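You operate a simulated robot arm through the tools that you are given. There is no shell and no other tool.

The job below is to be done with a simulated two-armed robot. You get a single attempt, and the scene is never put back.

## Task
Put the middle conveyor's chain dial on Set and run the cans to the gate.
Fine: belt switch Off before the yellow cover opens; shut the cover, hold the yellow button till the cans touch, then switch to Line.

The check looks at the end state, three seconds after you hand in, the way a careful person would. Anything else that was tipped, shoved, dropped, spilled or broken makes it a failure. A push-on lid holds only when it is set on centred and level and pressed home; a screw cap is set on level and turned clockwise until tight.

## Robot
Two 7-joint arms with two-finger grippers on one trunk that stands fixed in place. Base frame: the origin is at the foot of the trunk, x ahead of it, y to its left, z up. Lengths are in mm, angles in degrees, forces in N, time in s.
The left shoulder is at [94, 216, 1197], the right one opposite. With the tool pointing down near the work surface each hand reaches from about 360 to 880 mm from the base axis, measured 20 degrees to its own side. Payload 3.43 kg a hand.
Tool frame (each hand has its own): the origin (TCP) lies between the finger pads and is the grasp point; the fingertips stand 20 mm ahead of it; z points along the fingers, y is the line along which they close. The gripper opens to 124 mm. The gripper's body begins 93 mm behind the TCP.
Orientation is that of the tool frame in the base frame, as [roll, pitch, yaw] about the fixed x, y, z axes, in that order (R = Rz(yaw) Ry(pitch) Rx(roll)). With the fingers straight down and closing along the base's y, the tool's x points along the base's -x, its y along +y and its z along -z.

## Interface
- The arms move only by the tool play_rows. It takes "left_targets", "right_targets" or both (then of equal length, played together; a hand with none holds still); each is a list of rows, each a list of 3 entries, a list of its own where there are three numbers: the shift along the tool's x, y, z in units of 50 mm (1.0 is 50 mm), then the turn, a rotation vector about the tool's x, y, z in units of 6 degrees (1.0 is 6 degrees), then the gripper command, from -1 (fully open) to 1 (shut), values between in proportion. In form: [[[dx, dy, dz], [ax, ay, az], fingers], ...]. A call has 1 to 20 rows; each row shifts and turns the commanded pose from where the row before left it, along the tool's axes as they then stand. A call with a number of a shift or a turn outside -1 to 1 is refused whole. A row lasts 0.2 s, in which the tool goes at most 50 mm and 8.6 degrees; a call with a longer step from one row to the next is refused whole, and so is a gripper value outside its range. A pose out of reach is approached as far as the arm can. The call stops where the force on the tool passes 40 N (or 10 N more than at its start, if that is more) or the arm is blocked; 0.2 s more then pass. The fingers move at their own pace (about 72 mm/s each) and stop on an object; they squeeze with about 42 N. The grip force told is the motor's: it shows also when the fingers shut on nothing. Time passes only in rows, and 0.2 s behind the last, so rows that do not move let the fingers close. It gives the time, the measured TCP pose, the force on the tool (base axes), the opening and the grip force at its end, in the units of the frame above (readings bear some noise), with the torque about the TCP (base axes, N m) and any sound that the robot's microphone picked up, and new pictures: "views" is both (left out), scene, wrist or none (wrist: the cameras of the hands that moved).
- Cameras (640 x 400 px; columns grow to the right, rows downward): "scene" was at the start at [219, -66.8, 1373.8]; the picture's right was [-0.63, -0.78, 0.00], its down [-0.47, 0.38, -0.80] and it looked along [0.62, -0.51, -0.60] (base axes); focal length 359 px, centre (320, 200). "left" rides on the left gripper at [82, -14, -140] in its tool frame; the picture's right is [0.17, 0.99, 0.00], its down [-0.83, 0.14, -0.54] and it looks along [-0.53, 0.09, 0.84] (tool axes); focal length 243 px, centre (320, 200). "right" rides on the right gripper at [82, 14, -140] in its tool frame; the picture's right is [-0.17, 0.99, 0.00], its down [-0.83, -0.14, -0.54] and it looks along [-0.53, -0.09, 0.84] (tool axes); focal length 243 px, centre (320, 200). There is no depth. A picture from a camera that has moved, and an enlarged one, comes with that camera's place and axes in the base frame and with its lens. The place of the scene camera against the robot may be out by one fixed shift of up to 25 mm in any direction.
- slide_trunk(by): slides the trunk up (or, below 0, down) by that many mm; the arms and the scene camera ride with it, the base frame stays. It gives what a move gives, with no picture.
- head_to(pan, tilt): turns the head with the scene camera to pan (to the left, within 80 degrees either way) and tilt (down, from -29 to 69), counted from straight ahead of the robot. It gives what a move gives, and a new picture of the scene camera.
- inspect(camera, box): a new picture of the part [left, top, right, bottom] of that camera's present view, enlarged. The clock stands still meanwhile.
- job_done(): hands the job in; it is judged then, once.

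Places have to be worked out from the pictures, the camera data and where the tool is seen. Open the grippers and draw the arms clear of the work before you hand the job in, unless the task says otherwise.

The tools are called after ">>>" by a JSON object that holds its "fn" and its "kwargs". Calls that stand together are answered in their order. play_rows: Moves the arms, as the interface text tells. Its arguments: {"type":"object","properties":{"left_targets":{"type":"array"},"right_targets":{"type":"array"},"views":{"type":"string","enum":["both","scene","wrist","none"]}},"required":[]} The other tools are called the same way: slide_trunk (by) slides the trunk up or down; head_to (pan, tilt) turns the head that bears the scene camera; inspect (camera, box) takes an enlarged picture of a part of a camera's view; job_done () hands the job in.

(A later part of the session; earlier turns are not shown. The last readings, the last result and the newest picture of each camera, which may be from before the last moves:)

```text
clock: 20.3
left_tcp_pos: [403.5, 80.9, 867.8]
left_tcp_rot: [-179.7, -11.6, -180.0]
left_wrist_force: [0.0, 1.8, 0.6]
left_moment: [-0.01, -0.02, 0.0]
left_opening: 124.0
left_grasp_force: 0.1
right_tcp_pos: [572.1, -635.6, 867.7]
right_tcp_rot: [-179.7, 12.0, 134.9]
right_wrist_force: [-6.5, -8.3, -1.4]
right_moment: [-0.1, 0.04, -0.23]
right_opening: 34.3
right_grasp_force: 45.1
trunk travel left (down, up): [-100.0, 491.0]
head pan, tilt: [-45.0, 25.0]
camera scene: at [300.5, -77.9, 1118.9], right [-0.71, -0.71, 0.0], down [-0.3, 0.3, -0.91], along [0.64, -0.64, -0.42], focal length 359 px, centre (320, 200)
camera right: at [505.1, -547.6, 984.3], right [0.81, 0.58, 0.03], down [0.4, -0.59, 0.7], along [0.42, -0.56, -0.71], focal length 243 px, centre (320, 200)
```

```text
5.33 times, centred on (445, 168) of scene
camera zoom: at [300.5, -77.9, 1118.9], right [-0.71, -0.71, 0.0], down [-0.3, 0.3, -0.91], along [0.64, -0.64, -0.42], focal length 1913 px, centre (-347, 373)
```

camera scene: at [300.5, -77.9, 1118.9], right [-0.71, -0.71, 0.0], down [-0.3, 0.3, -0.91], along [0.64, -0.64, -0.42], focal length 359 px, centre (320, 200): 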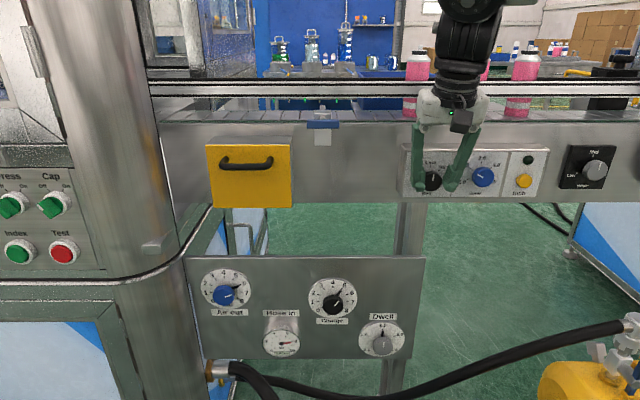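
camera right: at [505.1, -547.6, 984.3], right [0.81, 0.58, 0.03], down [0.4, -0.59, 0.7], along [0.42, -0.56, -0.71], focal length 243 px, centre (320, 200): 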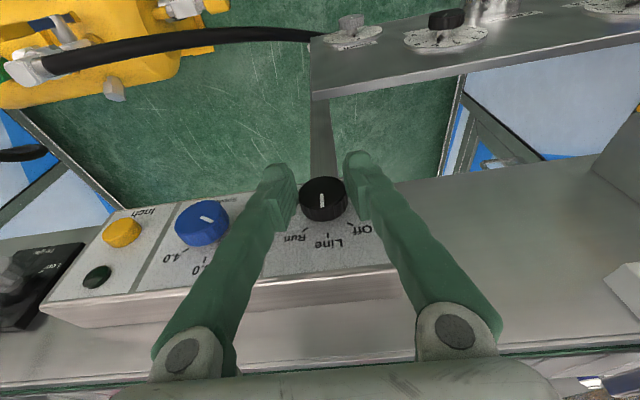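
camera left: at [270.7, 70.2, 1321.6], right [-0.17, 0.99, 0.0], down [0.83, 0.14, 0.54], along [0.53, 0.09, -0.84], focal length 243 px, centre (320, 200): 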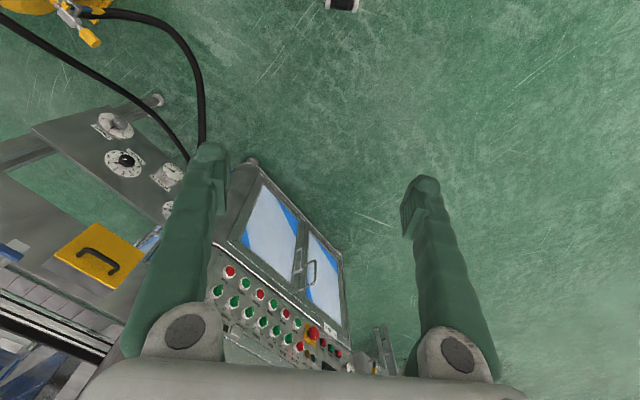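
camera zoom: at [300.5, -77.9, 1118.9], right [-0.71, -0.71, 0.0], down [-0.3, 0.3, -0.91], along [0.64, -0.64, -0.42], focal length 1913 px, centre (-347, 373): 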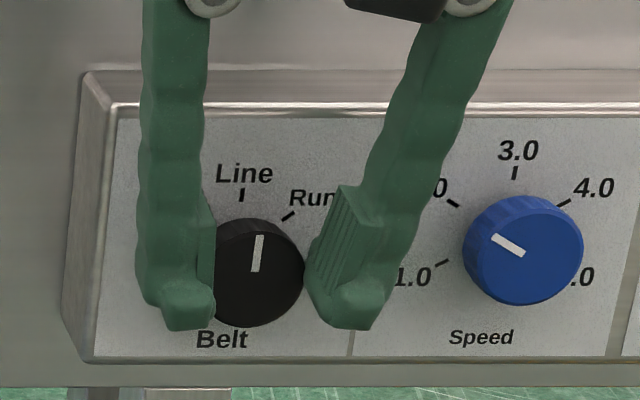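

The knob is gripped (opening 34.3 mm, 45 N). Now I turn it counter-clockwise about the panel normal, first ~20°, pivoting around the knob's centre.

>>> {"fn": "play_rows", "kwargs": {"right_targets": [[[0, -0.008, 0], [0.815, 0, -0.173], 1.0], [[0, 0.0117, 0], [0.815, 0, -0.173], 1.0], [[0, 0.0117, 0], [0.815, 0, -0.173], 1.0], [[0, 0.0117, 0], [0.815, 0, -0.173], 1.0]], "views": "both"}}

>>> {"fn": "inspect", "kwargs": {"camera": "right", "box": [220, 140, 420, 265]}}

>>> {"fn": "inspect", "kwargs": {"camera": "scene", "box": [385, 130, 505, 205]}}

```text
clock: 21.3
left_tcp_pos: [405.2, 81.9, 867.9]
left_tcp_rot: [-179.7, -11.7, 180.0]
left_wrist_force: [-0.2, 0.0, 1.1]
left_moment: [0.0, 0.02, 0.0]
left_opening: 124.0
left_grasp_force: 0.1
right_tcp_pos: [574.9, -632.4, 864.8]
right_tcp_rot: [-159.4, 11.1, 139.1]
right_wrist_force: [-4.2, 5.6, -10.3]
right_moment: [-0.07, -0.14, -0.06]
right_opening: 33.7
right_grasp_force: 44.9
trunk travel left (down, up): [-100.0, 491.0]
head pan, tilt: [-45.0, 25.0]
camera scene: at [301.6, -77.2, 1118.5], right [-0.71, -0.71, 0.0], down [-0.3, 0.3, -0.91], along [0.64, -0.64, -0.42], focal length 359 px, centre (320, 200)
camera right: at [536.2, -516.9, 971.8], right [0.78, 0.55, -0.31], down [0.57, -0.42, 0.7], along [0.26, -0.72, -0.64], focal length 243 px, centre (320, 200)
```

scene: 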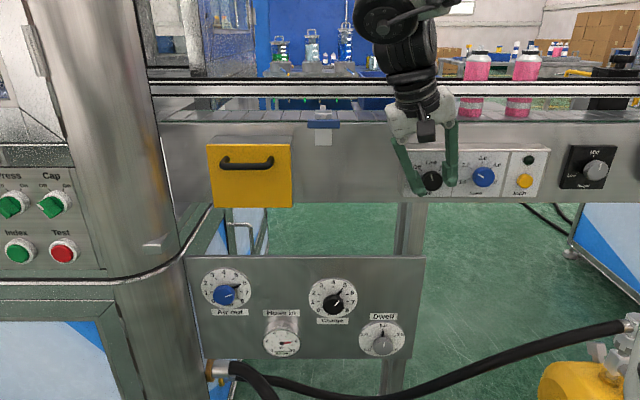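
right: 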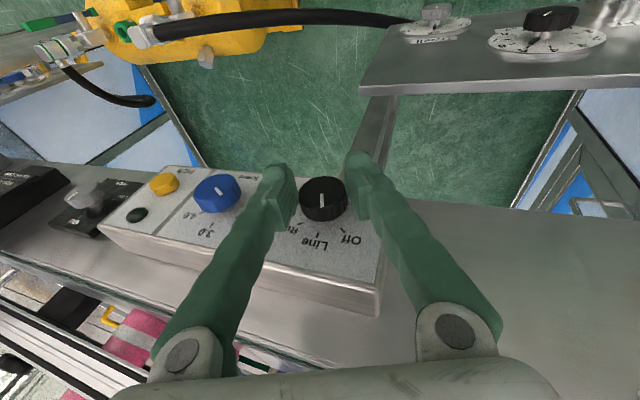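

```text
3.20 times, centred on (320, 202) of right
camera zoom: at [536.2, -516.9, 971.8], right [0.78, 0.55, -0.31], down [0.57, -0.42, 0.7], along [0.26, -0.72, -0.64], focal length 776 px, centre (320, 192)
```

zoom: 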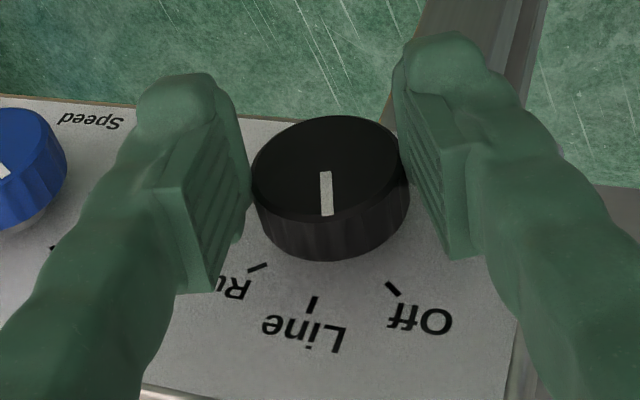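

```text
5.33 times, centred on (445, 168) of scene
camera zoom: at [301.6, -77.2, 1118.5], right [-0.71, -0.71, 0.0], down [-0.3, 0.3, -0.91], along [0.64, -0.64, -0.42], focal length 1913 px, centre (-347, 373)
```

zoom: 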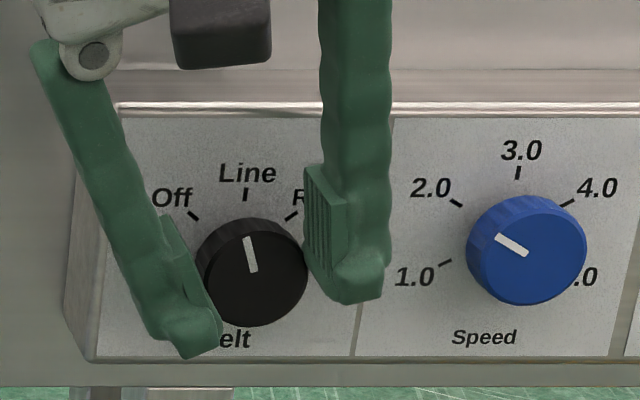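

The pointer moved about halfway to Off with the hand. I continue the remaining ~21°.

>>> {"fn": "play_rows", "kwargs": {"right_targets": [[[0, 0.0117, 0], [0.815, 0, -0.173], 1.0], [[0, 0.0117, 0], [0.815, 0, -0.173], 1.0], [[0, 0.0117, 0], [0.815, 0, -0.173], 1.0], [[0, 0.0117, 0], [0.9, 0, -0.19], 1.0]], "views": "both"}}

>>> {"fn": "inspect", "kwargs": {"camera": "right", "box": [220, 140, 420, 265]}}

>>> {"fn": "inspect", "kwargs": {"camera": "scene", "box": [385, 130, 505, 205]}}

```text
clock: 21.9
left_tcp_pos: [403.8, 81.9, 868.7]
left_tcp_rot: [-179.6, -11.6, 179.9]
left_wrist_force: [-0.4, -0.3, -0.2]
left_moment: [0.04, -0.04, 0.01]
left_opening: 124.1
left_grasp_force: 0.1
right_tcp_pos: [576.2, -632.3, 863.1]
right_tcp_rot: [-152.6, 12.0, 141.4]
right_wrist_force: [3.0, 19.5, 13.2]
right_moment: [0.68, 0.52, -0.55]
right_opening: 34.4
right_grasp_force: 44.4
right hand out of reach, approached as far as the arm can: row 2
trunk travel left (down, up): [-100.0, 491.0]
head pan, tilt: [-45.0, 25.0]
stopped in row 2 (right hand): the force on the tool passed its limit at 51 N (the readings are from after the stop); the commanded pose is now the measured one
camera scene: at [299.2, -75.8, 1119.6], right [-0.71, -0.71, 0.0], down [-0.3, 0.3, -0.91], along [0.64, -0.64, -0.42], focal length 359 px, centre (320, 200)
camera right: at [540.8, -507.4, 960.1], right [0.74, 0.53, -0.41], down [0.63, -0.34, 0.7], along [0.23, -0.78, -0.58], focal length 243 px, centre (320, 200)
```

scene: 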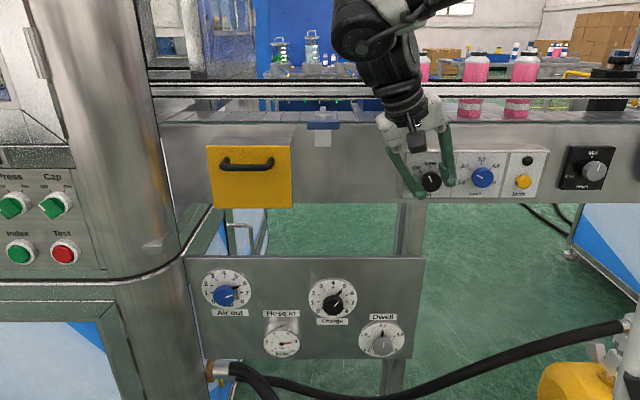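
right: 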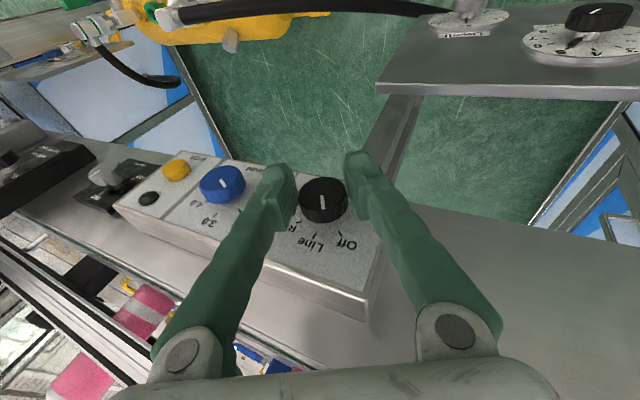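

```text
3.20 times, centred on (320, 202) of right
camera zoom: at [540.8, -507.4, 960.1], right [0.74, 0.53, -0.41], down [0.63, -0.34, 0.7], along [0.23, -0.78, -0.58], focal length 776 px, centre (320, 192)
```

zoom: 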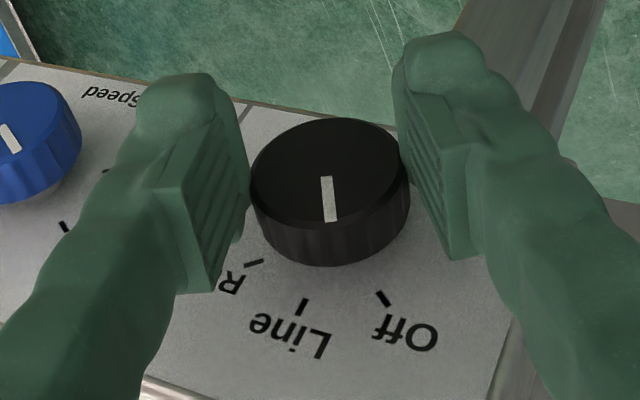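

```text
5.33 times, centred on (445, 168) of scene
camera zoom: at [299.2, -75.8, 1119.6], right [-0.71, -0.71, 0.0], down [-0.3, 0.3, -0.91], along [0.64, -0.64, -0.42], focal length 1913 px, centre (-347, 373)
```

zoom: 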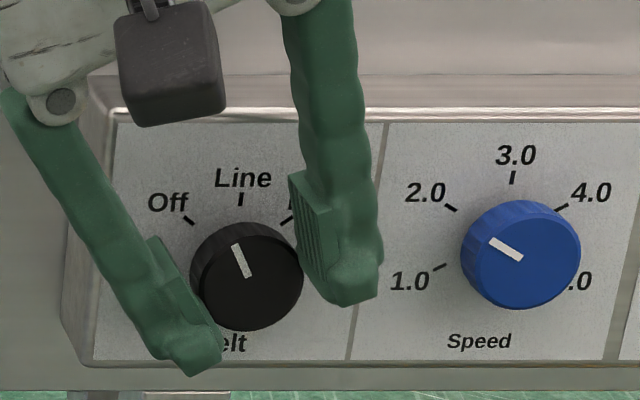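

The arm hit its range at ~27° of turn, with the pointer now past halfway to Off. I release, swing the hand back around the knob to lean the other way, and will re-grip for the rest.

>>> {"fn": "play_rows", "kwargs": {"right_targets": [[[0, 0, 0], [0, 0, 0], 0.0], [[0, 0, 0], [0, 0, 0], 0.0], [[0, -0.0125, -0.009], [-0.947, -0.004, 0.229], 0.0], [[0, -0.0125, -0.009], [-0.947, -0.004, 0.229], 0.0], [[0, -0.0125, -0.009], [-0.947, -0.004, 0.229], 0.0], [[0, -0.0125, -0.009], [-0.947, -0.004, 0.229], 0.0], [[0, -0.0125, -0.009], [-0.947, -0.004, 0.229], 0.0], [[0, -0.0125, -0.009], [-0.947, -0.004, 0.229], 0.0], [[0, -0.0125, -0.009], [-0.947, -0.004, 0.229], 0.0], [[0, -0.0125, -0.009], [-0.947, -0.004, 0.229], 0.0]], "views": "both"}}

>>> {"fn": "inspect", "kwargs": {"camera": "right", "box": [220, 140, 420, 265]}}

>>> {"fn": "inspect", "kwargs": {"camera": "scene", "box": [385, 130, 505, 205]}}

```text
clock: 24.1
left_tcp_pos: [404.8, 81.3, 868.1]
left_tcp_rot: [-179.7, -11.7, 180.0]
left_wrist_force: [0.2, 1.0, 0.6]
left_moment: [0.05, -0.03, 0.02]
left_opening: 124.1
left_grasp_force: 0.2
right_tcp_pos: [572.3, -638.9, 863.0]
right_tcp_rot: [159.8, 12.7, 130.5]
right_wrist_force: [-0.1, 0.0, 0.2]
right_moment: [0.01, -0.03, 0.0]
right_opening: 62.0
right_grasp_force: 0.1
trunk travel left (down, up): [-100.0, 491.0]
head pan, tilt: [-45.0, 25.0]
camera scene: at [301.1, -77.6, 1118.7], right [-0.71, -0.71, 0.0], down [-0.3, 0.3, -0.91], along [0.64, -0.64, -0.42], focal length 359 px, centre (320, 200)
camera right: at [473.2, -578.1, 976.1], right [0.76, 0.53, 0.37], down [0.22, -0.75, 0.63], along [0.61, -0.4, -0.69], focal length 243 px, centre (320, 200)
```

scene: 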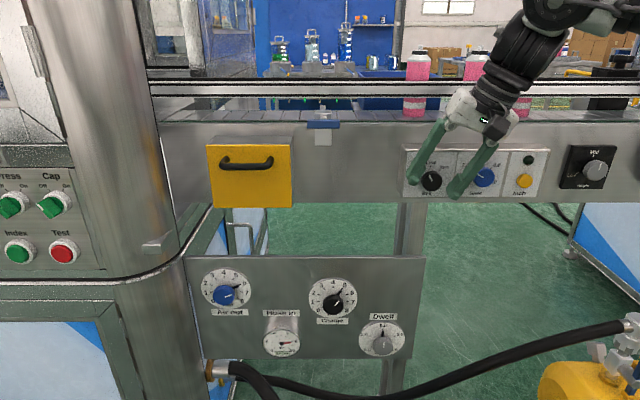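
right: 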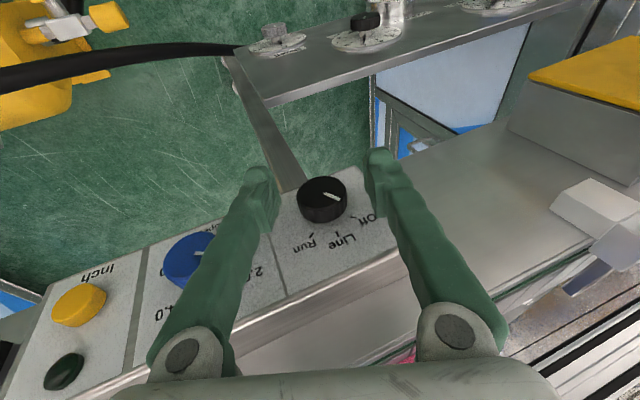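

```text
3.20 times, centred on (320, 202) of right
camera zoom: at [473.2, -578.1, 976.1], right [0.76, 0.53, 0.37], down [0.22, -0.75, 0.63], along [0.61, -0.4, -0.69], focal length 776 px, centre (320, 192)
```

zoom: 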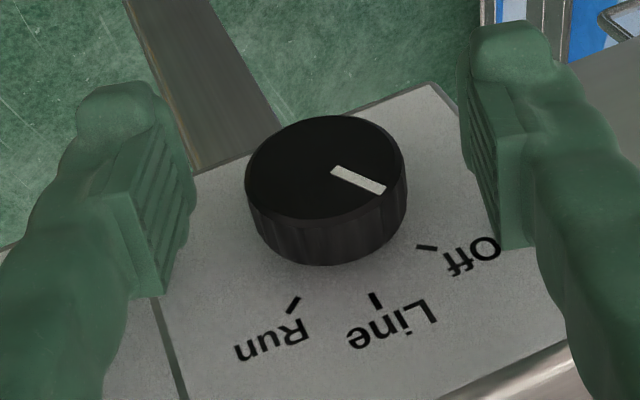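

```text
5.33 times, centred on (445, 168) of scene
camera zoom: at [301.1, -77.6, 1118.7], right [-0.71, -0.71, 0.0], down [-0.3, 0.3, -0.91], along [0.64, -0.64, -0.42], focal length 1913 px, centre (-347, 373)
```

zoom: 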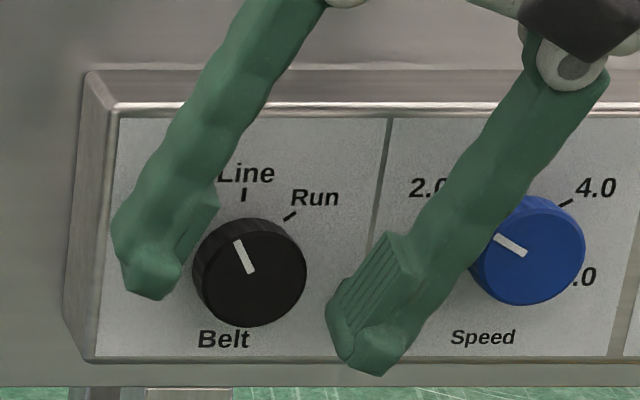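

The knob stays where released, pointer ~28° left of Line; from the tick geometry Off lies at ~48–50°. I re-grip here and turn a further 20° counter-clockwise.

>>> {"fn": "play_rows", "kwargs": {"right_targets": [[[0, 0.02, 0], [0, 0, 0], 1.0], [[0, 0, 0], [0, 0, 0], 1.0], [[0, 0, 0], [0, 0, 0], 1.0], [[0, 0, 0], [0.81, 0, -0.194], 1.0], [[0, 0, 0], [0.81, 0, -0.194], 1.0], [[0, 0, 0], [0.81, 0, -0.194], 1.0], [[0, 0, 0], [0.81, 0, -0.194], 1.0]], "views": "both"}}

>>> {"fn": "inspect", "kwargs": {"camera": "right", "box": [220, 140, 420, 265]}}

>>> {"fn": "inspect", "kwargs": {"camera": "scene", "box": [385, 130, 505, 205]}}

```text
clock: 25.7
left_tcp_pos: [406.8, 81.2, 866.9]
left_tcp_rot: [-179.5, -11.9, -180.0]
left_wrist_force: [1.2, 0.2, 0.3]
left_moment: [0.0, 0.01, 0.0]
left_opening: 124.1
left_grasp_force: 0.1
right_tcp_pos: [574.1, -636.3, 863.0]
right_tcp_rot: [-179.7, 13.3, 135.3]
right_wrist_force: [0.1, 10.2, -8.2]
right_moment: [0.01, -0.03, -0.14]
right_opening: 33.9
right_grasp_force: 44.9
trunk travel left (down, up): [-100.0, 491.0]
head pan, tilt: [-45.0, 25.0]
camera scene: at [301.9, -76.4, 1118.5], right [-0.71, -0.71, 0.0], down [-0.3, 0.3, -0.91], along [0.64, -0.64, -0.42], focal length 359 px, centre (320, 200)
camera right: at [503.5, -547.1, 978.5], right [0.81, 0.59, 0.03], down [0.39, -0.58, 0.72], along [0.44, -0.57, -0.7], focal length 243 px, centre (320, 200)
```

scene: 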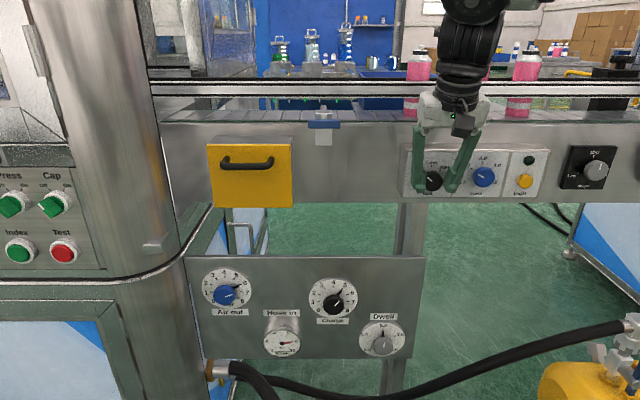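
right: 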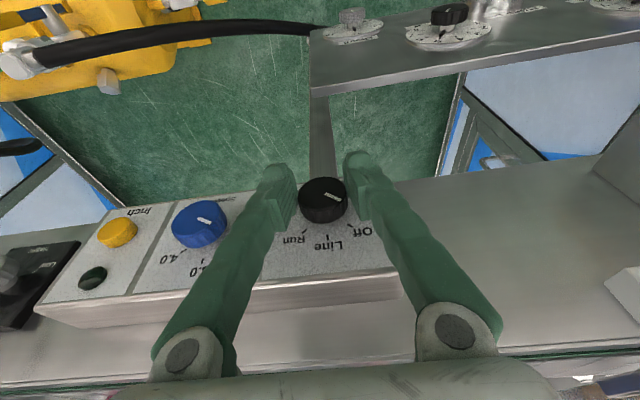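

```text
3.20 times, centred on (320, 202) of right
camera zoom: at [503.5, -547.1, 978.5], right [0.81, 0.59, 0.03], down [0.39, -0.58, 0.72], along [0.44, -0.57, -0.7], focal length 776 px, centre (320, 192)
```

zoom: 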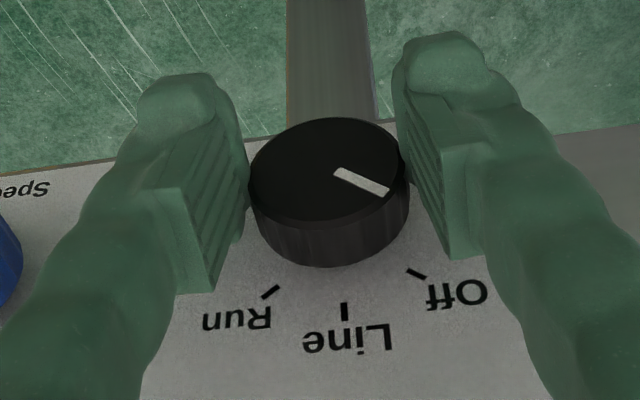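

```text
5.33 times, centred on (445, 168) of scene
camera zoom: at [301.9, -76.4, 1118.5], right [-0.71, -0.71, 0.0], down [-0.3, 0.3, -0.91], along [0.64, -0.64, -0.42], focal length 1913 px, centre (-347, 373)
```

zoom: 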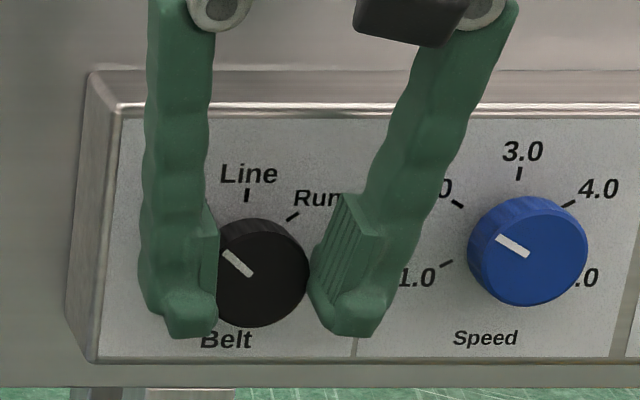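

The pointer now looks aligned with the Off tick within a few degrees. I release the knob and back straight out 30 mm to check it in detail.

>>> {"fn": "play_rows", "kwargs": {"right_targets": [[[0, 0, 0], [0, 0, 0], 0.0], [[0, 0, 0], [0, 0, 0], 0.0], [[0.293, 0, -0.0625], [0, 0, 0], 0.0], [[0.293, 0, -0.0625], [0, 0, 0], 0.0]], "views": "none"}}

>>> {"fn": "inspect", "kwargs": {"camera": "right", "box": [270, 170, 390, 245]}}

>>> {"fn": "inspect", "kwargs": {"camera": "scene", "box": [400, 145, 464, 185]}}

```text
clock: 26.7
left_tcp_pos: [406.0, 82.0, 867.0]
left_tcp_rot: [-179.6, -11.6, -179.9]
left_wrist_force: [-0.4, -0.6, -1.2]
left_moment: [-0.02, 0.03, -0.01]
left_opening: 123.9
left_grasp_force: 0.0
right_tcp_pos: [549.9, -616.7, 863.4]
right_tcp_rot: [-179.6, 13.4, 135.1]
right_wrist_force: [0.3, 0.4, 0.0]
right_moment: [0.0, -0.02, 0.0]
right_opening: 62.0
right_grasp_force: 0.0
trunk travel left (down, up): [-100.0, 491.0]
head pan, tilt: [-45.0, 25.0]
```

```text
5.33 times, centred on (330, 208) of right
camera zoom: at [481.0, -527.1, 979.1], right [0.81, 0.59, 0.03], down [0.39, -0.58, 0.72], along [0.44, -0.57, -0.7], focal length 1294 px, centre (267, 160)
```

zoom: 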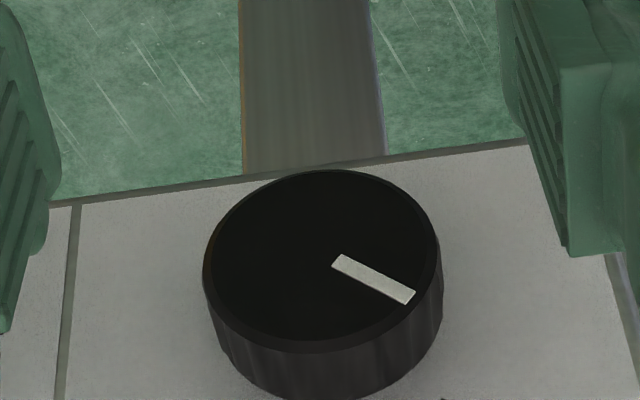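

```text
10.00 times, centred on (432, 165) of scene
camera zoom: at [301.0, -77.0, 1118.8], right [-0.71, -0.71, 0.0], down [-0.3, 0.3, -0.91], along [0.64, -0.64, -0.42], focal length 3587 px, centre (-800, 550)
```

zoom: 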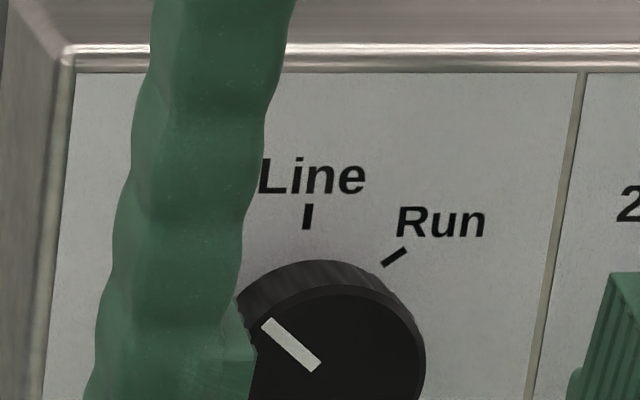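

Pointer is symmetric with Run's tick (about −50°), so the switch sits on Off. I now withdraw up and back, then turn the hand 90° about its axis so the fingers can straddle the cover's handle bar front-to-back.

>>> {"fn": "play_rows", "kwargs": {"right_targets": [[[0.16, 0, -0.74], [0, 0, 0], 0.0], [[0.16, 0, -0.74], [0, 0, 0], 0.0], [[0.16, 0, -0.74], [0, 0, 0], 0.0], [[0.16, 0, -0.74], [0, 0, 0], 0.0], [[0, 0, 0], [0, 0, -1], 0.0], [[0, 0, 0], [0, 0, -1], 0.0], [[0, 0, 0], [0, 0, -1], 0.0], [[0, 0, 0], [0, 0, -1], 0.0], [[0, 0, 0], [0, 0, -1], 0.0], [[0, 0, 0], [0, 0, -1], 0.0], [[0, 0, 0], [0, 0, -1], 0.0], [[0, 0, 0], [0, 0, -1], 0.0], [[0, 0, 0], [0, 0, -1], 0.0], [[0, 0, 0], [0, 0, -1], 0.0], [[0, 0, 0], [0, 0, -1], 0.0], [[0, 0, 0], [0, 0, -1], 0.0], [[0, 0, 0], [0, 0, -1], 0.0], [[0, 0, 0], [0, 0, -1], 0.0], [[0, 0, 0], [0, 0, -1], 0.0]], "views": "both"}}

>>> {"fn": "inspect", "kwargs": {"camera": "scene", "box": [385, 130, 505, 205]}}

```text
clock: 30.7
left_tcp_pos: [405.5, 81.1, 867.8]
left_tcp_rot: [-179.7, -11.7, 179.9]
left_wrist_force: [0.6, 0.0, -0.9]
left_moment: [-0.02, -0.02, 0.03]
left_opening: 123.7
left_grasp_force: 0.2
right_tcp_pos: [505.7, -571.1, 999.0]
right_tcp_rot: [-166.6, -0.4, -134.7]
right_wrist_force: [-1.0, -0.2, -0.2]
right_moment: [0.01, -0.01, 0.0]
right_opening: 62.0
right_grasp_force: 0.0
trunk travel left (down, up): [-100.0, 491.0]
head pan, tilt: [-45.0, 25.0]
camera scene: at [301.2, -77.0, 1118.8], right [-0.71, -0.71, 0.0], down [-0.3, 0.3, -0.91], along [0.64, -0.64, -0.42], focal length 359 px, centre (320, 200)
camera right: at [415.6, -595.1, 1131.4], right [-0.57, 0.79, -0.23], down [0.6, 0.58, 0.55], along [0.57, 0.18, -0.8], focal length 243 px, centre (320, 200)
```

scene: 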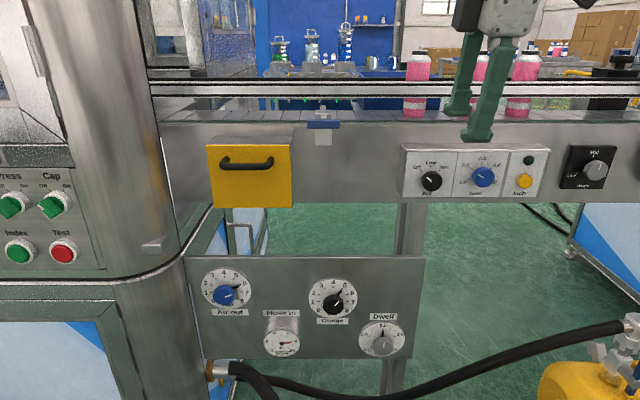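
right: 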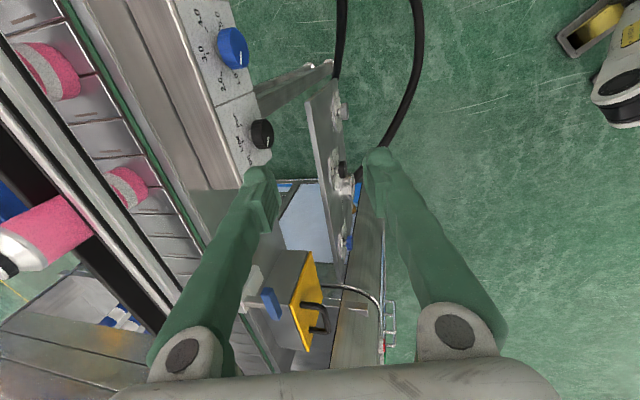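

```text
5.33 times, centred on (445, 168) of scene
camera zoom: at [301.2, -77.0, 1118.8], right [-0.71, -0.71, 0.0], down [-0.3, 0.3, -0.91], along [0.64, -0.64, -0.42], focal length 1913 px, centre (-347, 373)
```

zoom: 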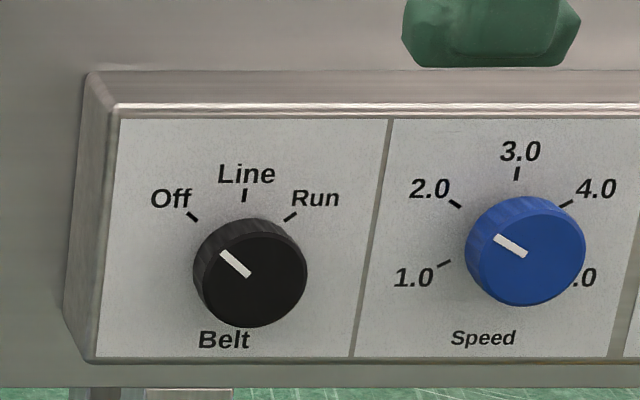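

The switch clearly reads Off. Now I carry the hand left at a safe height to above the cover's handle.

>>> {"fn": "play_rows", "kwargs": {"right_targets": [[[-0.84, -0.121, 0.029], [0, 0, 0], 0.5], [[-0.84, -0.121, 0.029], [0, 0, 0], 0.5], [[-0.84, -0.121, 0.029], [0, 0, 0], 0.5], [[-0.84, -0.121, 0.029], [0, 0, 0], 0.5], [[-0.84, -0.121, 0.029], [0, 0, 0], 0.5], [[-0.84, -0.121, 0.029], [0, 0, 0], 0.5], [[-0.84, -0.121, 0.029], [0, 0, 0], 0.5], [[-0.84, -0.121, 0.029], [0, 0, 0], 0.5], [[0, 0, 0], [0, 0, 0], 0.5]], "views": "both"}}

>>> {"fn": "inspect", "kwargs": {"camera": "right", "box": [220, 140, 460, 290]}}

>>> {"fn": "inspect", "kwargs": {"camera": "scene", "box": [180, 80, 340, 180]}}

```text
clock: 32.7
left_tcp_pos: [405.0, 81.5, 868.0]
left_tcp_rot: [-179.6, -11.8, 180.0]
left_wrist_force: [-0.5, 0.2, -0.5]
left_moment: [-0.01, 0.01, 0.03]
left_opening: 124.4
left_grasp_force: 0.1
right_tcp_pos: [694.4, -414.6, 894.0]
right_tcp_rot: [-166.5, 0.3, -134.7]
right_wrist_force: [-0.8, 0.1, -0.1]
right_moment: [0.0, -0.04, -0.01]
right_opening: 30.9
right_grasp_force: 0.1
right hand out of reach, approached as far as the arm can: row 3, 4, 5, 6, 7, 8
trunk travel left (down, up): [-100.0, 491.0]
head pan, tilt: [-45.0, 25.0]
camera scene: at [300.8, -76.9, 1118.9], right [-0.71, -0.71, 0.0], down [-0.3, 0.3, -0.91], along [0.64, -0.64, -0.42], focal length 359 px, centre (320, 200)
camera right: at [602.8, -441.4, 1024.8], right [-0.56, 0.79, -0.23], down [0.59, 0.58, 0.56], along [0.58, 0.18, -0.79], focal length 243 px, centre (320, 200)
```

scene: 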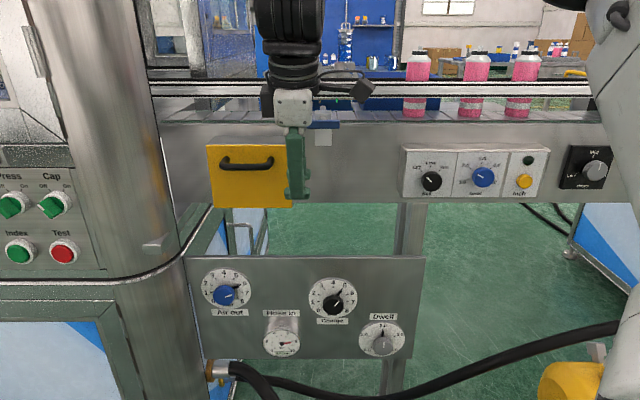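
right: 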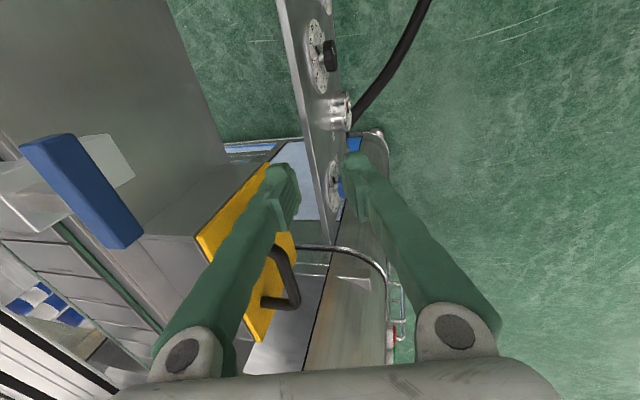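

```text
2.67 times, centred on (340, 215) of right
camera zoom: at [602.8, -441.4, 1024.8], right [-0.56, 0.79, -0.23], down [0.59, 0.58, 0.56], along [0.58, 0.18, -0.79], focal length 647 px, centre (267, 160)
```

zoom: 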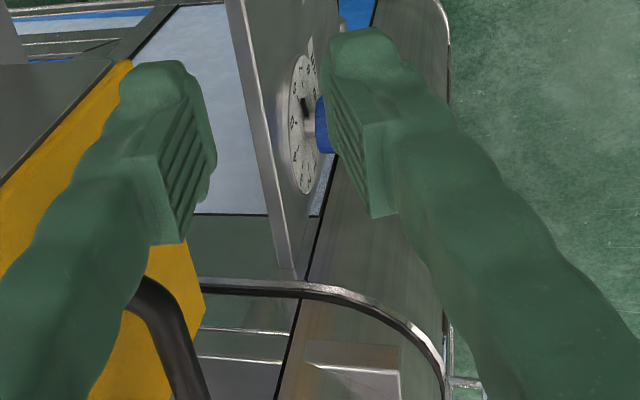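

```text
4.00 times, centred on (260, 130) of scene
camera zoom: at [300.8, -76.9, 1118.9], right [-0.71, -0.71, 0.0], down [-0.3, 0.3, -0.91], along [0.64, -0.64, -0.42], focal length 1435 px, centre (560, 480)
```

zoom: 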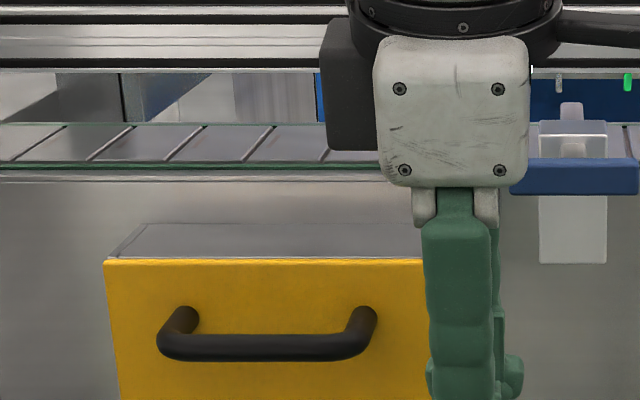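

The arm could not hold that height at this reach and sank to z=894 (clear of the cover, at u=-198, N=784). Raising the trunk should give it room; the hand rides up freely, so I slide up 150 mm.

>>> {"fn": "slide_trunk", "kwargs": {"by": 150}}

>>> {"fn": "head_to", "kwargs": {"pan": -35, "tilt": 32}}

```text
clock: 34.4
left_tcp_pos: [406.3, 80.8, 1016.8]
left_tcp_rot: [-179.7, -11.8, -180.0]
left_wrist_force: [0.7, 0.3, 0.1]
left_moment: [-0.07, 0.03, 0.01]
left_opening: 124.0
left_grasp_force: 0.1
right_tcp_pos: [649.6, -415.5, 1128.2]
right_tcp_rot: [-161.1, 5.6, -134.4]
right_wrist_force: [-0.5, -0.3, 0.4]
right_moment: [0.0, 0.03, 0.0]
right_opening: 31.2
right_grasp_force: 0.0
trunk travel left (down, up): [-250.0, 341.0]
head pan, tilt: [-45.0, 25.0]
```

```text
clock: 35.1
left_tcp_pos: [405.7, 82.1, 1017.9]
left_tcp_rot: [-179.7, -11.7, -180.0]
left_wrist_force: [1.0, 0.0, 0.4]
left_moment: [-0.02, 0.01, 0.01]
left_opening: 123.9
left_grasp_force: 0.1
right_tcp_pos: [649.2, -415.9, 1129.3]
right_tcp_rot: [-161.0, 5.7, -134.4]
right_wrist_force: [-0.3, 0.1, 0.5]
right_moment: [-0.03, 0.02, 0.01]
right_opening: 30.8
right_grasp_force: 0.1
trunk travel left (down, up): [-250.0, 341.0]
head pan, tilt: [-35.0, 32.0]
camera scene: at [251.8, -63.3, 1280.3], right [-0.57, -0.82, 0.0], down [-0.43, 0.3, -0.85], along [0.69, -0.49, -0.53], focal length 359 px, centre (320, 200)
```

scene: 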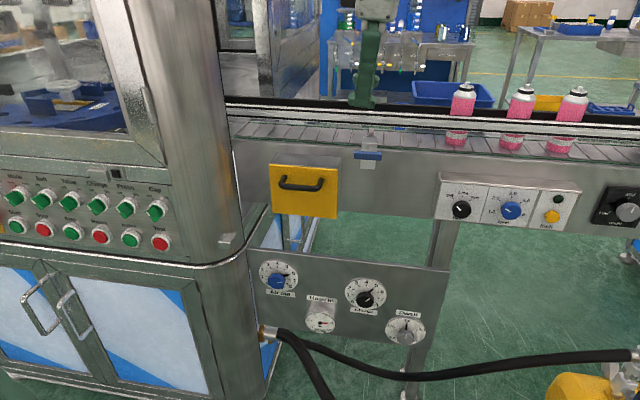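

The arm is still straining toward a commanded pose that is too high (about u=-290, N=811, z=1149). I lower the command by 150 mm so the hand settles above the handle at z≈1000.

>>> {"fn": "play_rows", "kwargs": {"right_targets": [[[0, 0.174, 0.73], [0, 0, 0], 0.5], [[0, 0.174, 0.73], [0, 0, 0], 0.5], [[0, 0.174, 0.73], [0, 0, 0], 0.5], [[0, 0.174, 0.73], [0, 0, 0], 0.5], [[0, 0, 0], [0, 0, 0], 0.5]], "views": "both"}}

```text
clock: 36.3
left_tcp_pos: [405.2, 80.2, 1018.3]
left_tcp_rot: [-179.7, -11.7, -179.9]
left_wrist_force: [-0.6, 0.3, 0.2]
left_moment: [0.0, 0.0, 0.03]
left_opening: 124.0
left_grasp_force: 0.1
right_tcp_pos: [668.3, -416.6, 980.0]
right_tcp_rot: [-161.0, 5.8, -134.4]
right_wrist_force: [0.1, 1.1, -0.1]
right_moment: [0.01, 0.0, -0.01]
right_opening: 30.9
right_grasp_force: 0.0
trunk travel left (down, up): [-250.0, 341.0]
head pan, tilt: [-35.0, 32.0]
camera scene: at [251.1, -62.9, 1280.4], right [-0.57, -0.82, 0.0], down [-0.43, 0.3, -0.85], along [0.69, -0.49, -0.53], focal length 359 px, centre (320, 200)
camera right: at [560.7, -442.3, 1097.1], right [-0.53, 0.79, -0.3], down [0.51, 0.58, 0.63], along [0.68, 0.18, -0.71], focal length 243 px, centre (320, 200)
```

scene: 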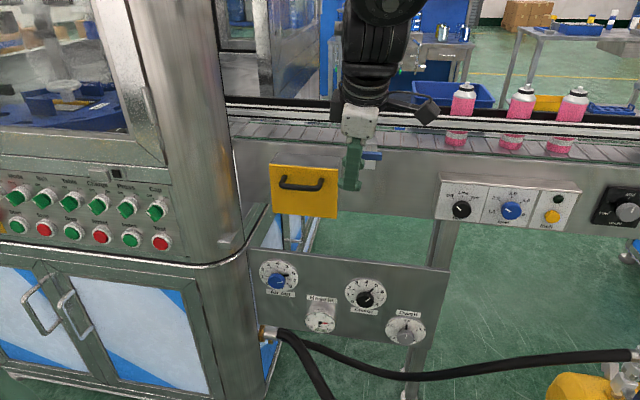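
right: 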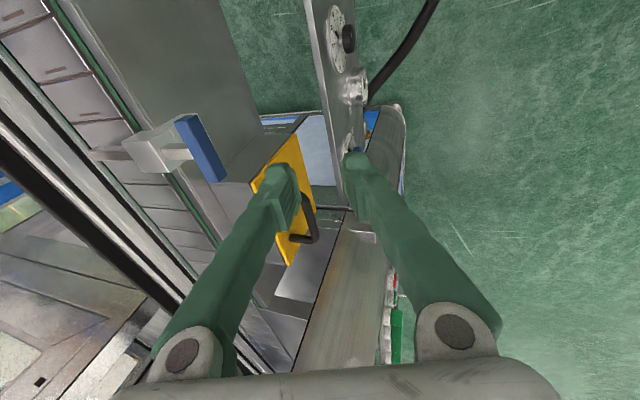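

The hand sits at u=-178, N=767, z=980 with a slight tilt. Let me zoom the wrist view to locate the handle before going on.

>>> {"fn": "inspect", "kwargs": {"camera": "right", "box": [230, 120, 390, 280]}}

>>> {"fn": "inspect", "kwargs": {"camera": "scene", "box": [240, 130, 400, 230]}}

```text
2.50 times, centred on (310, 200) of right
camera zoom: at [560.7, -442.3, 1097.1], right [-0.53, 0.79, -0.3], down [0.51, 0.58, 0.63], along [0.68, 0.18, -0.71], focal length 606 px, centre (345, 200)
```

zoom: 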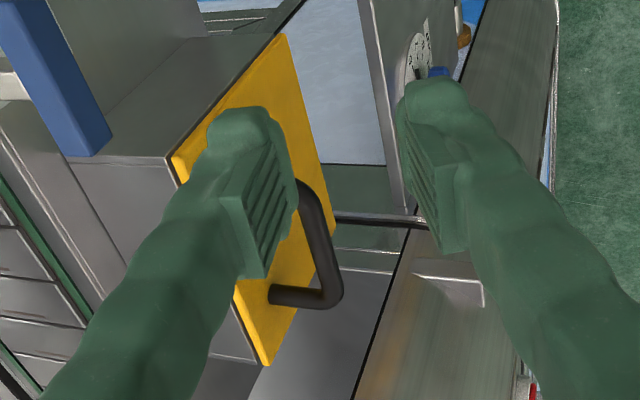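

```text
4.00 times, centred on (320, 180) of scene
camera zoom: at [251.1, -62.9, 1280.4], right [-0.57, -0.82, 0.0], down [-0.43, 0.3, -0.85], along [0.69, -0.49, -0.53], focal length 1435 px, centre (320, 280)
```

zoom: 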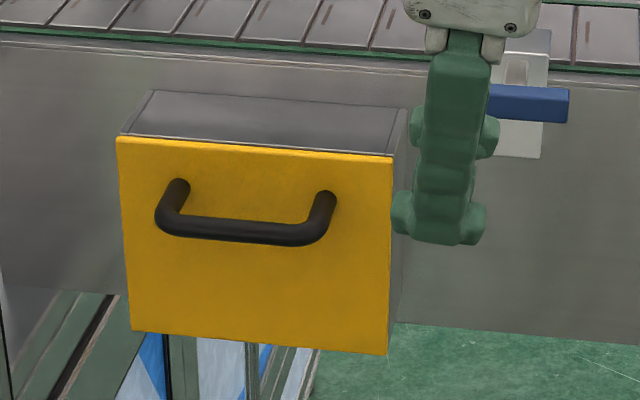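

Combining both views: bar centre at u=-288, N=835, z=896 (ends at u=-323/-253), cover face N≈869, top z≈925. I reduce the lean to 10°, remove the sideways tilt, and move above the bar with fingers 26 mm apart.

>>> {"fn": "play_rows", "kwargs": {"right_targets": [[[0, 0, 0], [-0.75, 0.51, 0], 0.58], [[0, 0, 0], [-0.75, 0.51, 0], 0.58], [[-0.733, -0.458, 0.013], [0, 0, 0], 0.58], [[-0.733, -0.458, 0.013], [0, 0, 0], 0.58], [[-0.733, -0.458, 0.013], [0, 0, 0], 0.58], [[0, 0, 0], [0, 0, 0], 0.58]], "views": "both"}}

>>> {"fn": "inspect", "kwargs": {"camera": "right", "box": [230, 120, 390, 280]}}

>>> {"fn": "inspect", "kwargs": {"camera": "scene", "box": [240, 110, 400, 210]}}

```text
clock: 37.7
left_tcp_pos: [405.0, 80.9, 1017.3]
left_tcp_rot: [-179.7, -11.7, -179.9]
left_wrist_force: [0.2, -0.2, 0.4]
left_moment: [0.01, -0.01, -0.04]
left_opening: 123.8
left_grasp_force: 0.1
right_tcp_pos: [708.6, -424.0, 956.1]
right_tcp_rot: [-169.9, 0.2, -135.9]
right_wrist_force: [-0.2, -0.2, -0.1]
right_moment: [0.01, -0.02, -0.02]
right_opening: 26.0
right_grasp_force: 0.1
right hand out of reach, approached as far as the arm can: row 3, 4, 5
trunk travel left (down, up): [-250.0, 341.0]
head pan, tilt: [-35.0, 32.0]
camera scene: at [251.3, -63.2, 1280.4], right [-0.57, -0.82, 0.0], down [-0.43, 0.3, -0.85], along [0.69, -0.49, -0.53], focal length 359 px, centre (320, 200)
camera right: at [623.0, -453.6, 1090.0], right [-0.56, 0.81, -0.17], down [0.63, 0.55, 0.56], along [0.55, 0.2, -0.81], focal length 243 px, centre (320, 200)
```

scene: 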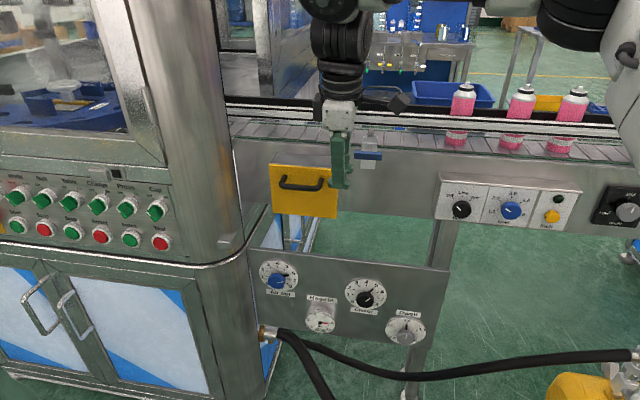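
right: 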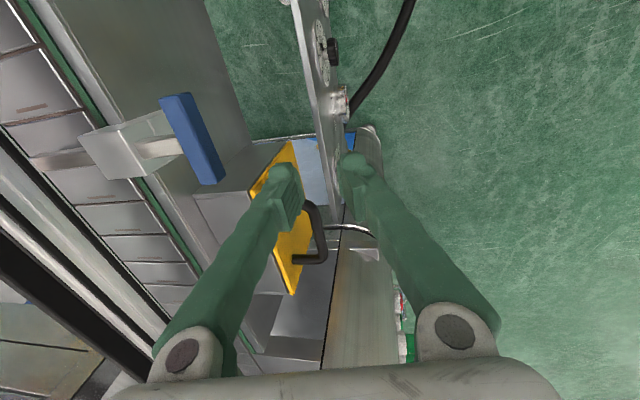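

```text
2.50 times, centred on (310, 200) of right
camera zoom: at [623.0, -453.6, 1090.0], right [-0.56, 0.81, -0.17], down [0.63, 0.55, 0.56], along [0.55, 0.2, -0.81], focal length 606 px, centre (345, 200)
```

zoom: 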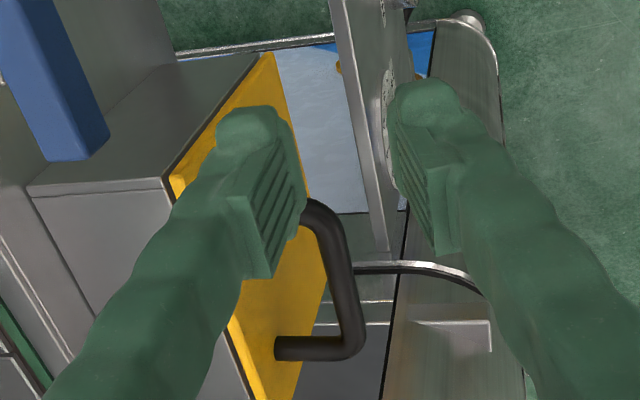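

```text
4.00 times, centred on (320, 160) of scene
camera zoom: at [251.3, -63.2, 1280.4], right [-0.57, -0.82, 0.0], down [-0.43, 0.3, -0.85], along [0.69, -0.49, -0.53], focal length 1435 px, centre (320, 360)
```

zoom: 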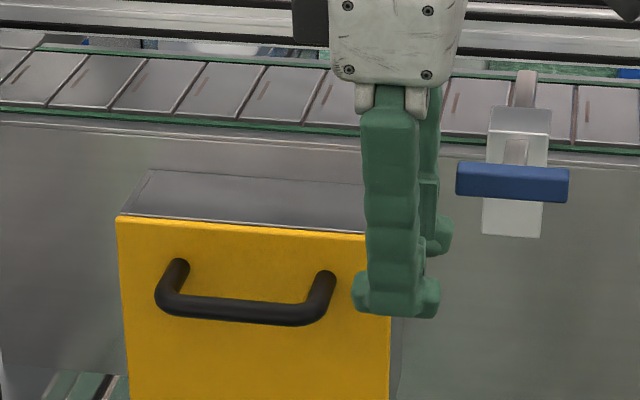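

At θ=10° the reach is short (u=-201, N=801, z=956). Leaning the hand more (30°) eases the wrist, and suits the cover's swing as well, so I tilt it 20° more in place.

>>> {"fn": "play_rows", "kwargs": {"right_targets": [[[0, 0, 0], [0.833, 0, 0], 0.58], [[0, 0, 0], [0.833, 0, 0], 0.58], [[0, 0, 0], [0.833, 0, 0], 0.58], [[0, 0, 0], [0.833, 0, 0], 0.58], [[0, 0, 0], [0, 0, 0], 0.58]], "views": "scene"}}

```text
clock: 38.9
left_tcp_pos: [404.9, 80.9, 1017.9]
left_tcp_rot: [-179.7, -11.8, 180.0]
left_wrist_force: [0.7, 0.7, -1.6]
left_moment: [-0.01, -0.01, 0.01]
left_opening: 123.9
left_grasp_force: 0.1
right_tcp_pos: [710.2, -424.3, 956.5]
right_tcp_rot: [-150.1, -0.3, -136.0]
right_wrist_force: [0.0, 0.0, 0.0]
right_moment: [0.01, -0.03, -0.02]
right_opening: 26.0
right_grasp_force: 0.0
trunk travel left (down, up): [-250.0, 341.0]
head pan, tilt: [-35.0, 32.0]
camera scene: at [252.0, -63.4, 1280.2], right [-0.57, -0.82, 0.0], down [-0.43, 0.3, -0.85], along [0.69, -0.49, -0.53], focal length 359 px, centre (320, 200)
```

scene: 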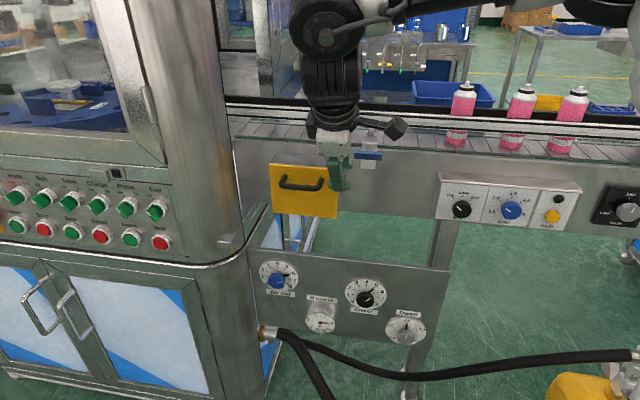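

The tilt worked in place. Now I slide left along the bar direction to the pre-grasp point, 60 mm back from the bar along the tool axis.

>>> {"fn": "play_rows", "kwargs": {"right_targets": [[[-0.86, 0.014, 0.084], [0, 0, 0], 0.58], [[-0.86, 0.014, 0.084], [0, 0, 0], 0.58], [[0, 0, 0], [0, 0, 0], 0.58]], "views": "both"}}

>>> {"fn": "inspect", "kwargs": {"camera": "right", "box": [230, 120, 390, 280]}}

>>> {"fn": "inspect", "kwargs": {"camera": "scene", "box": [240, 120, 400, 220]}}

```text
clock: 39.7
left_tcp_pos: [407.6, 81.6, 1017.0]
left_tcp_rot: [-179.8, -11.7, 179.9]
left_wrist_force: [-0.6, -0.1, -0.5]
left_moment: [-0.02, -0.01, -0.02]
left_opening: 123.9
left_grasp_force: 0.0
right_tcp_pos: [734.7, -412.6, 938.1]
right_tcp_rot: [-150.2, 0.1, -135.7]
right_wrist_force: [0.8, 0.2, -0.5]
right_moment: [0.0, 0.01, 0.01]
right_opening: 25.8
right_grasp_force: 0.0
right hand out of reach, approached as far as the arm can: row 1, 2
trunk travel left (down, up): [-250.0, 341.0]
head pan, tilt: [-35.0, 32.0]
camera scene: at [252.4, -63.2, 1280.1], right [-0.57, -0.82, 0.0], down [-0.43, 0.3, -0.85], along [0.69, -0.49, -0.53], focal length 359 px, centre (320, 200)
camera right: at [618.7, -411.0, 1050.8], right [-0.48, 0.73, -0.49], down [0.49, 0.68, 0.54], along [0.73, 0.02, -0.68], focal length 243 px, centre (320, 200)
```

scene: 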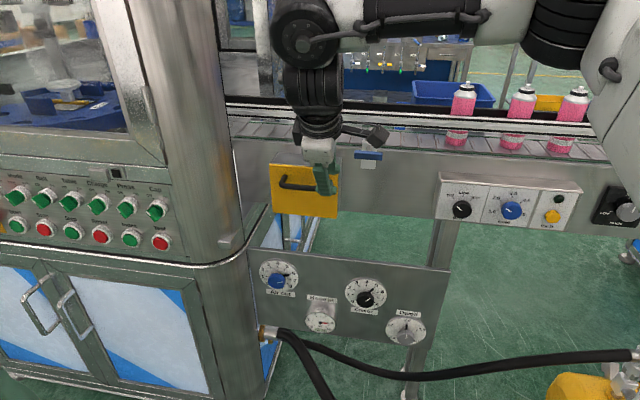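
right: 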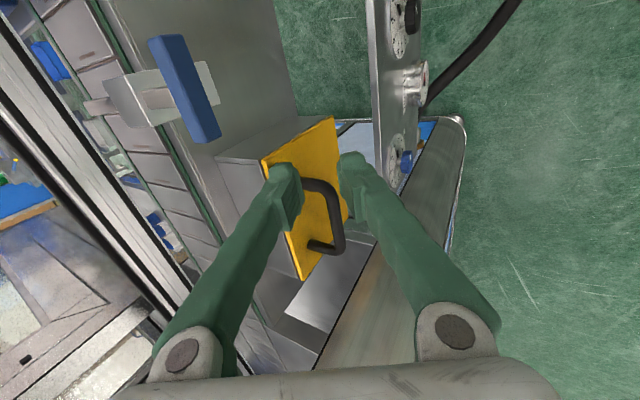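

```text
2.50 times, centred on (310, 200) of right
camera zoom: at [618.7, -411.0, 1050.8], right [-0.48, 0.73, -0.49], down [0.49, 0.68, 0.54], along [0.73, 0.02, -0.68], focal length 606 px, centre (345, 200)
```

zoom: 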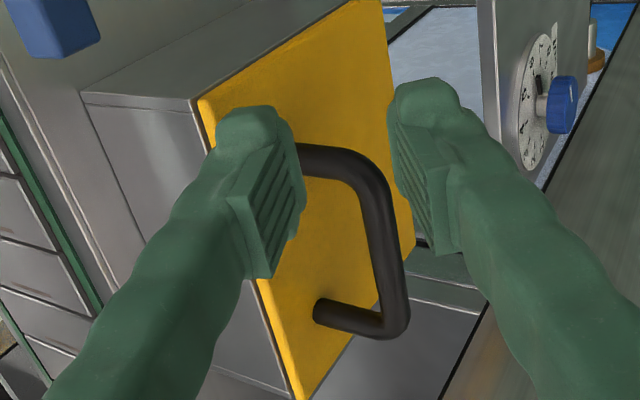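

```text
4.00 times, centred on (320, 170) of scene
camera zoom: at [252.4, -63.2, 1280.1], right [-0.57, -0.82, 0.0], down [-0.43, 0.3, -0.85], along [0.69, -0.49, -0.53], focal length 1435 px, centre (320, 320)
```

zoom: 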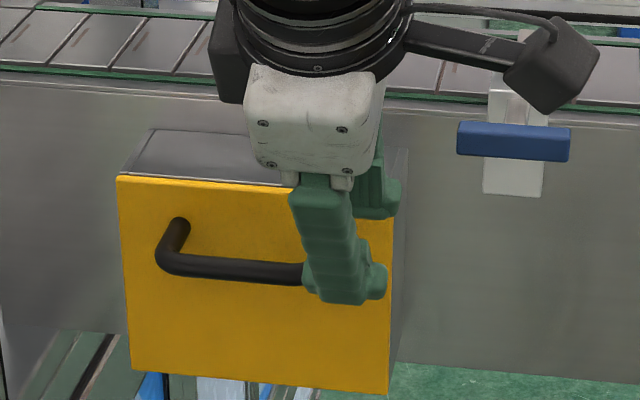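

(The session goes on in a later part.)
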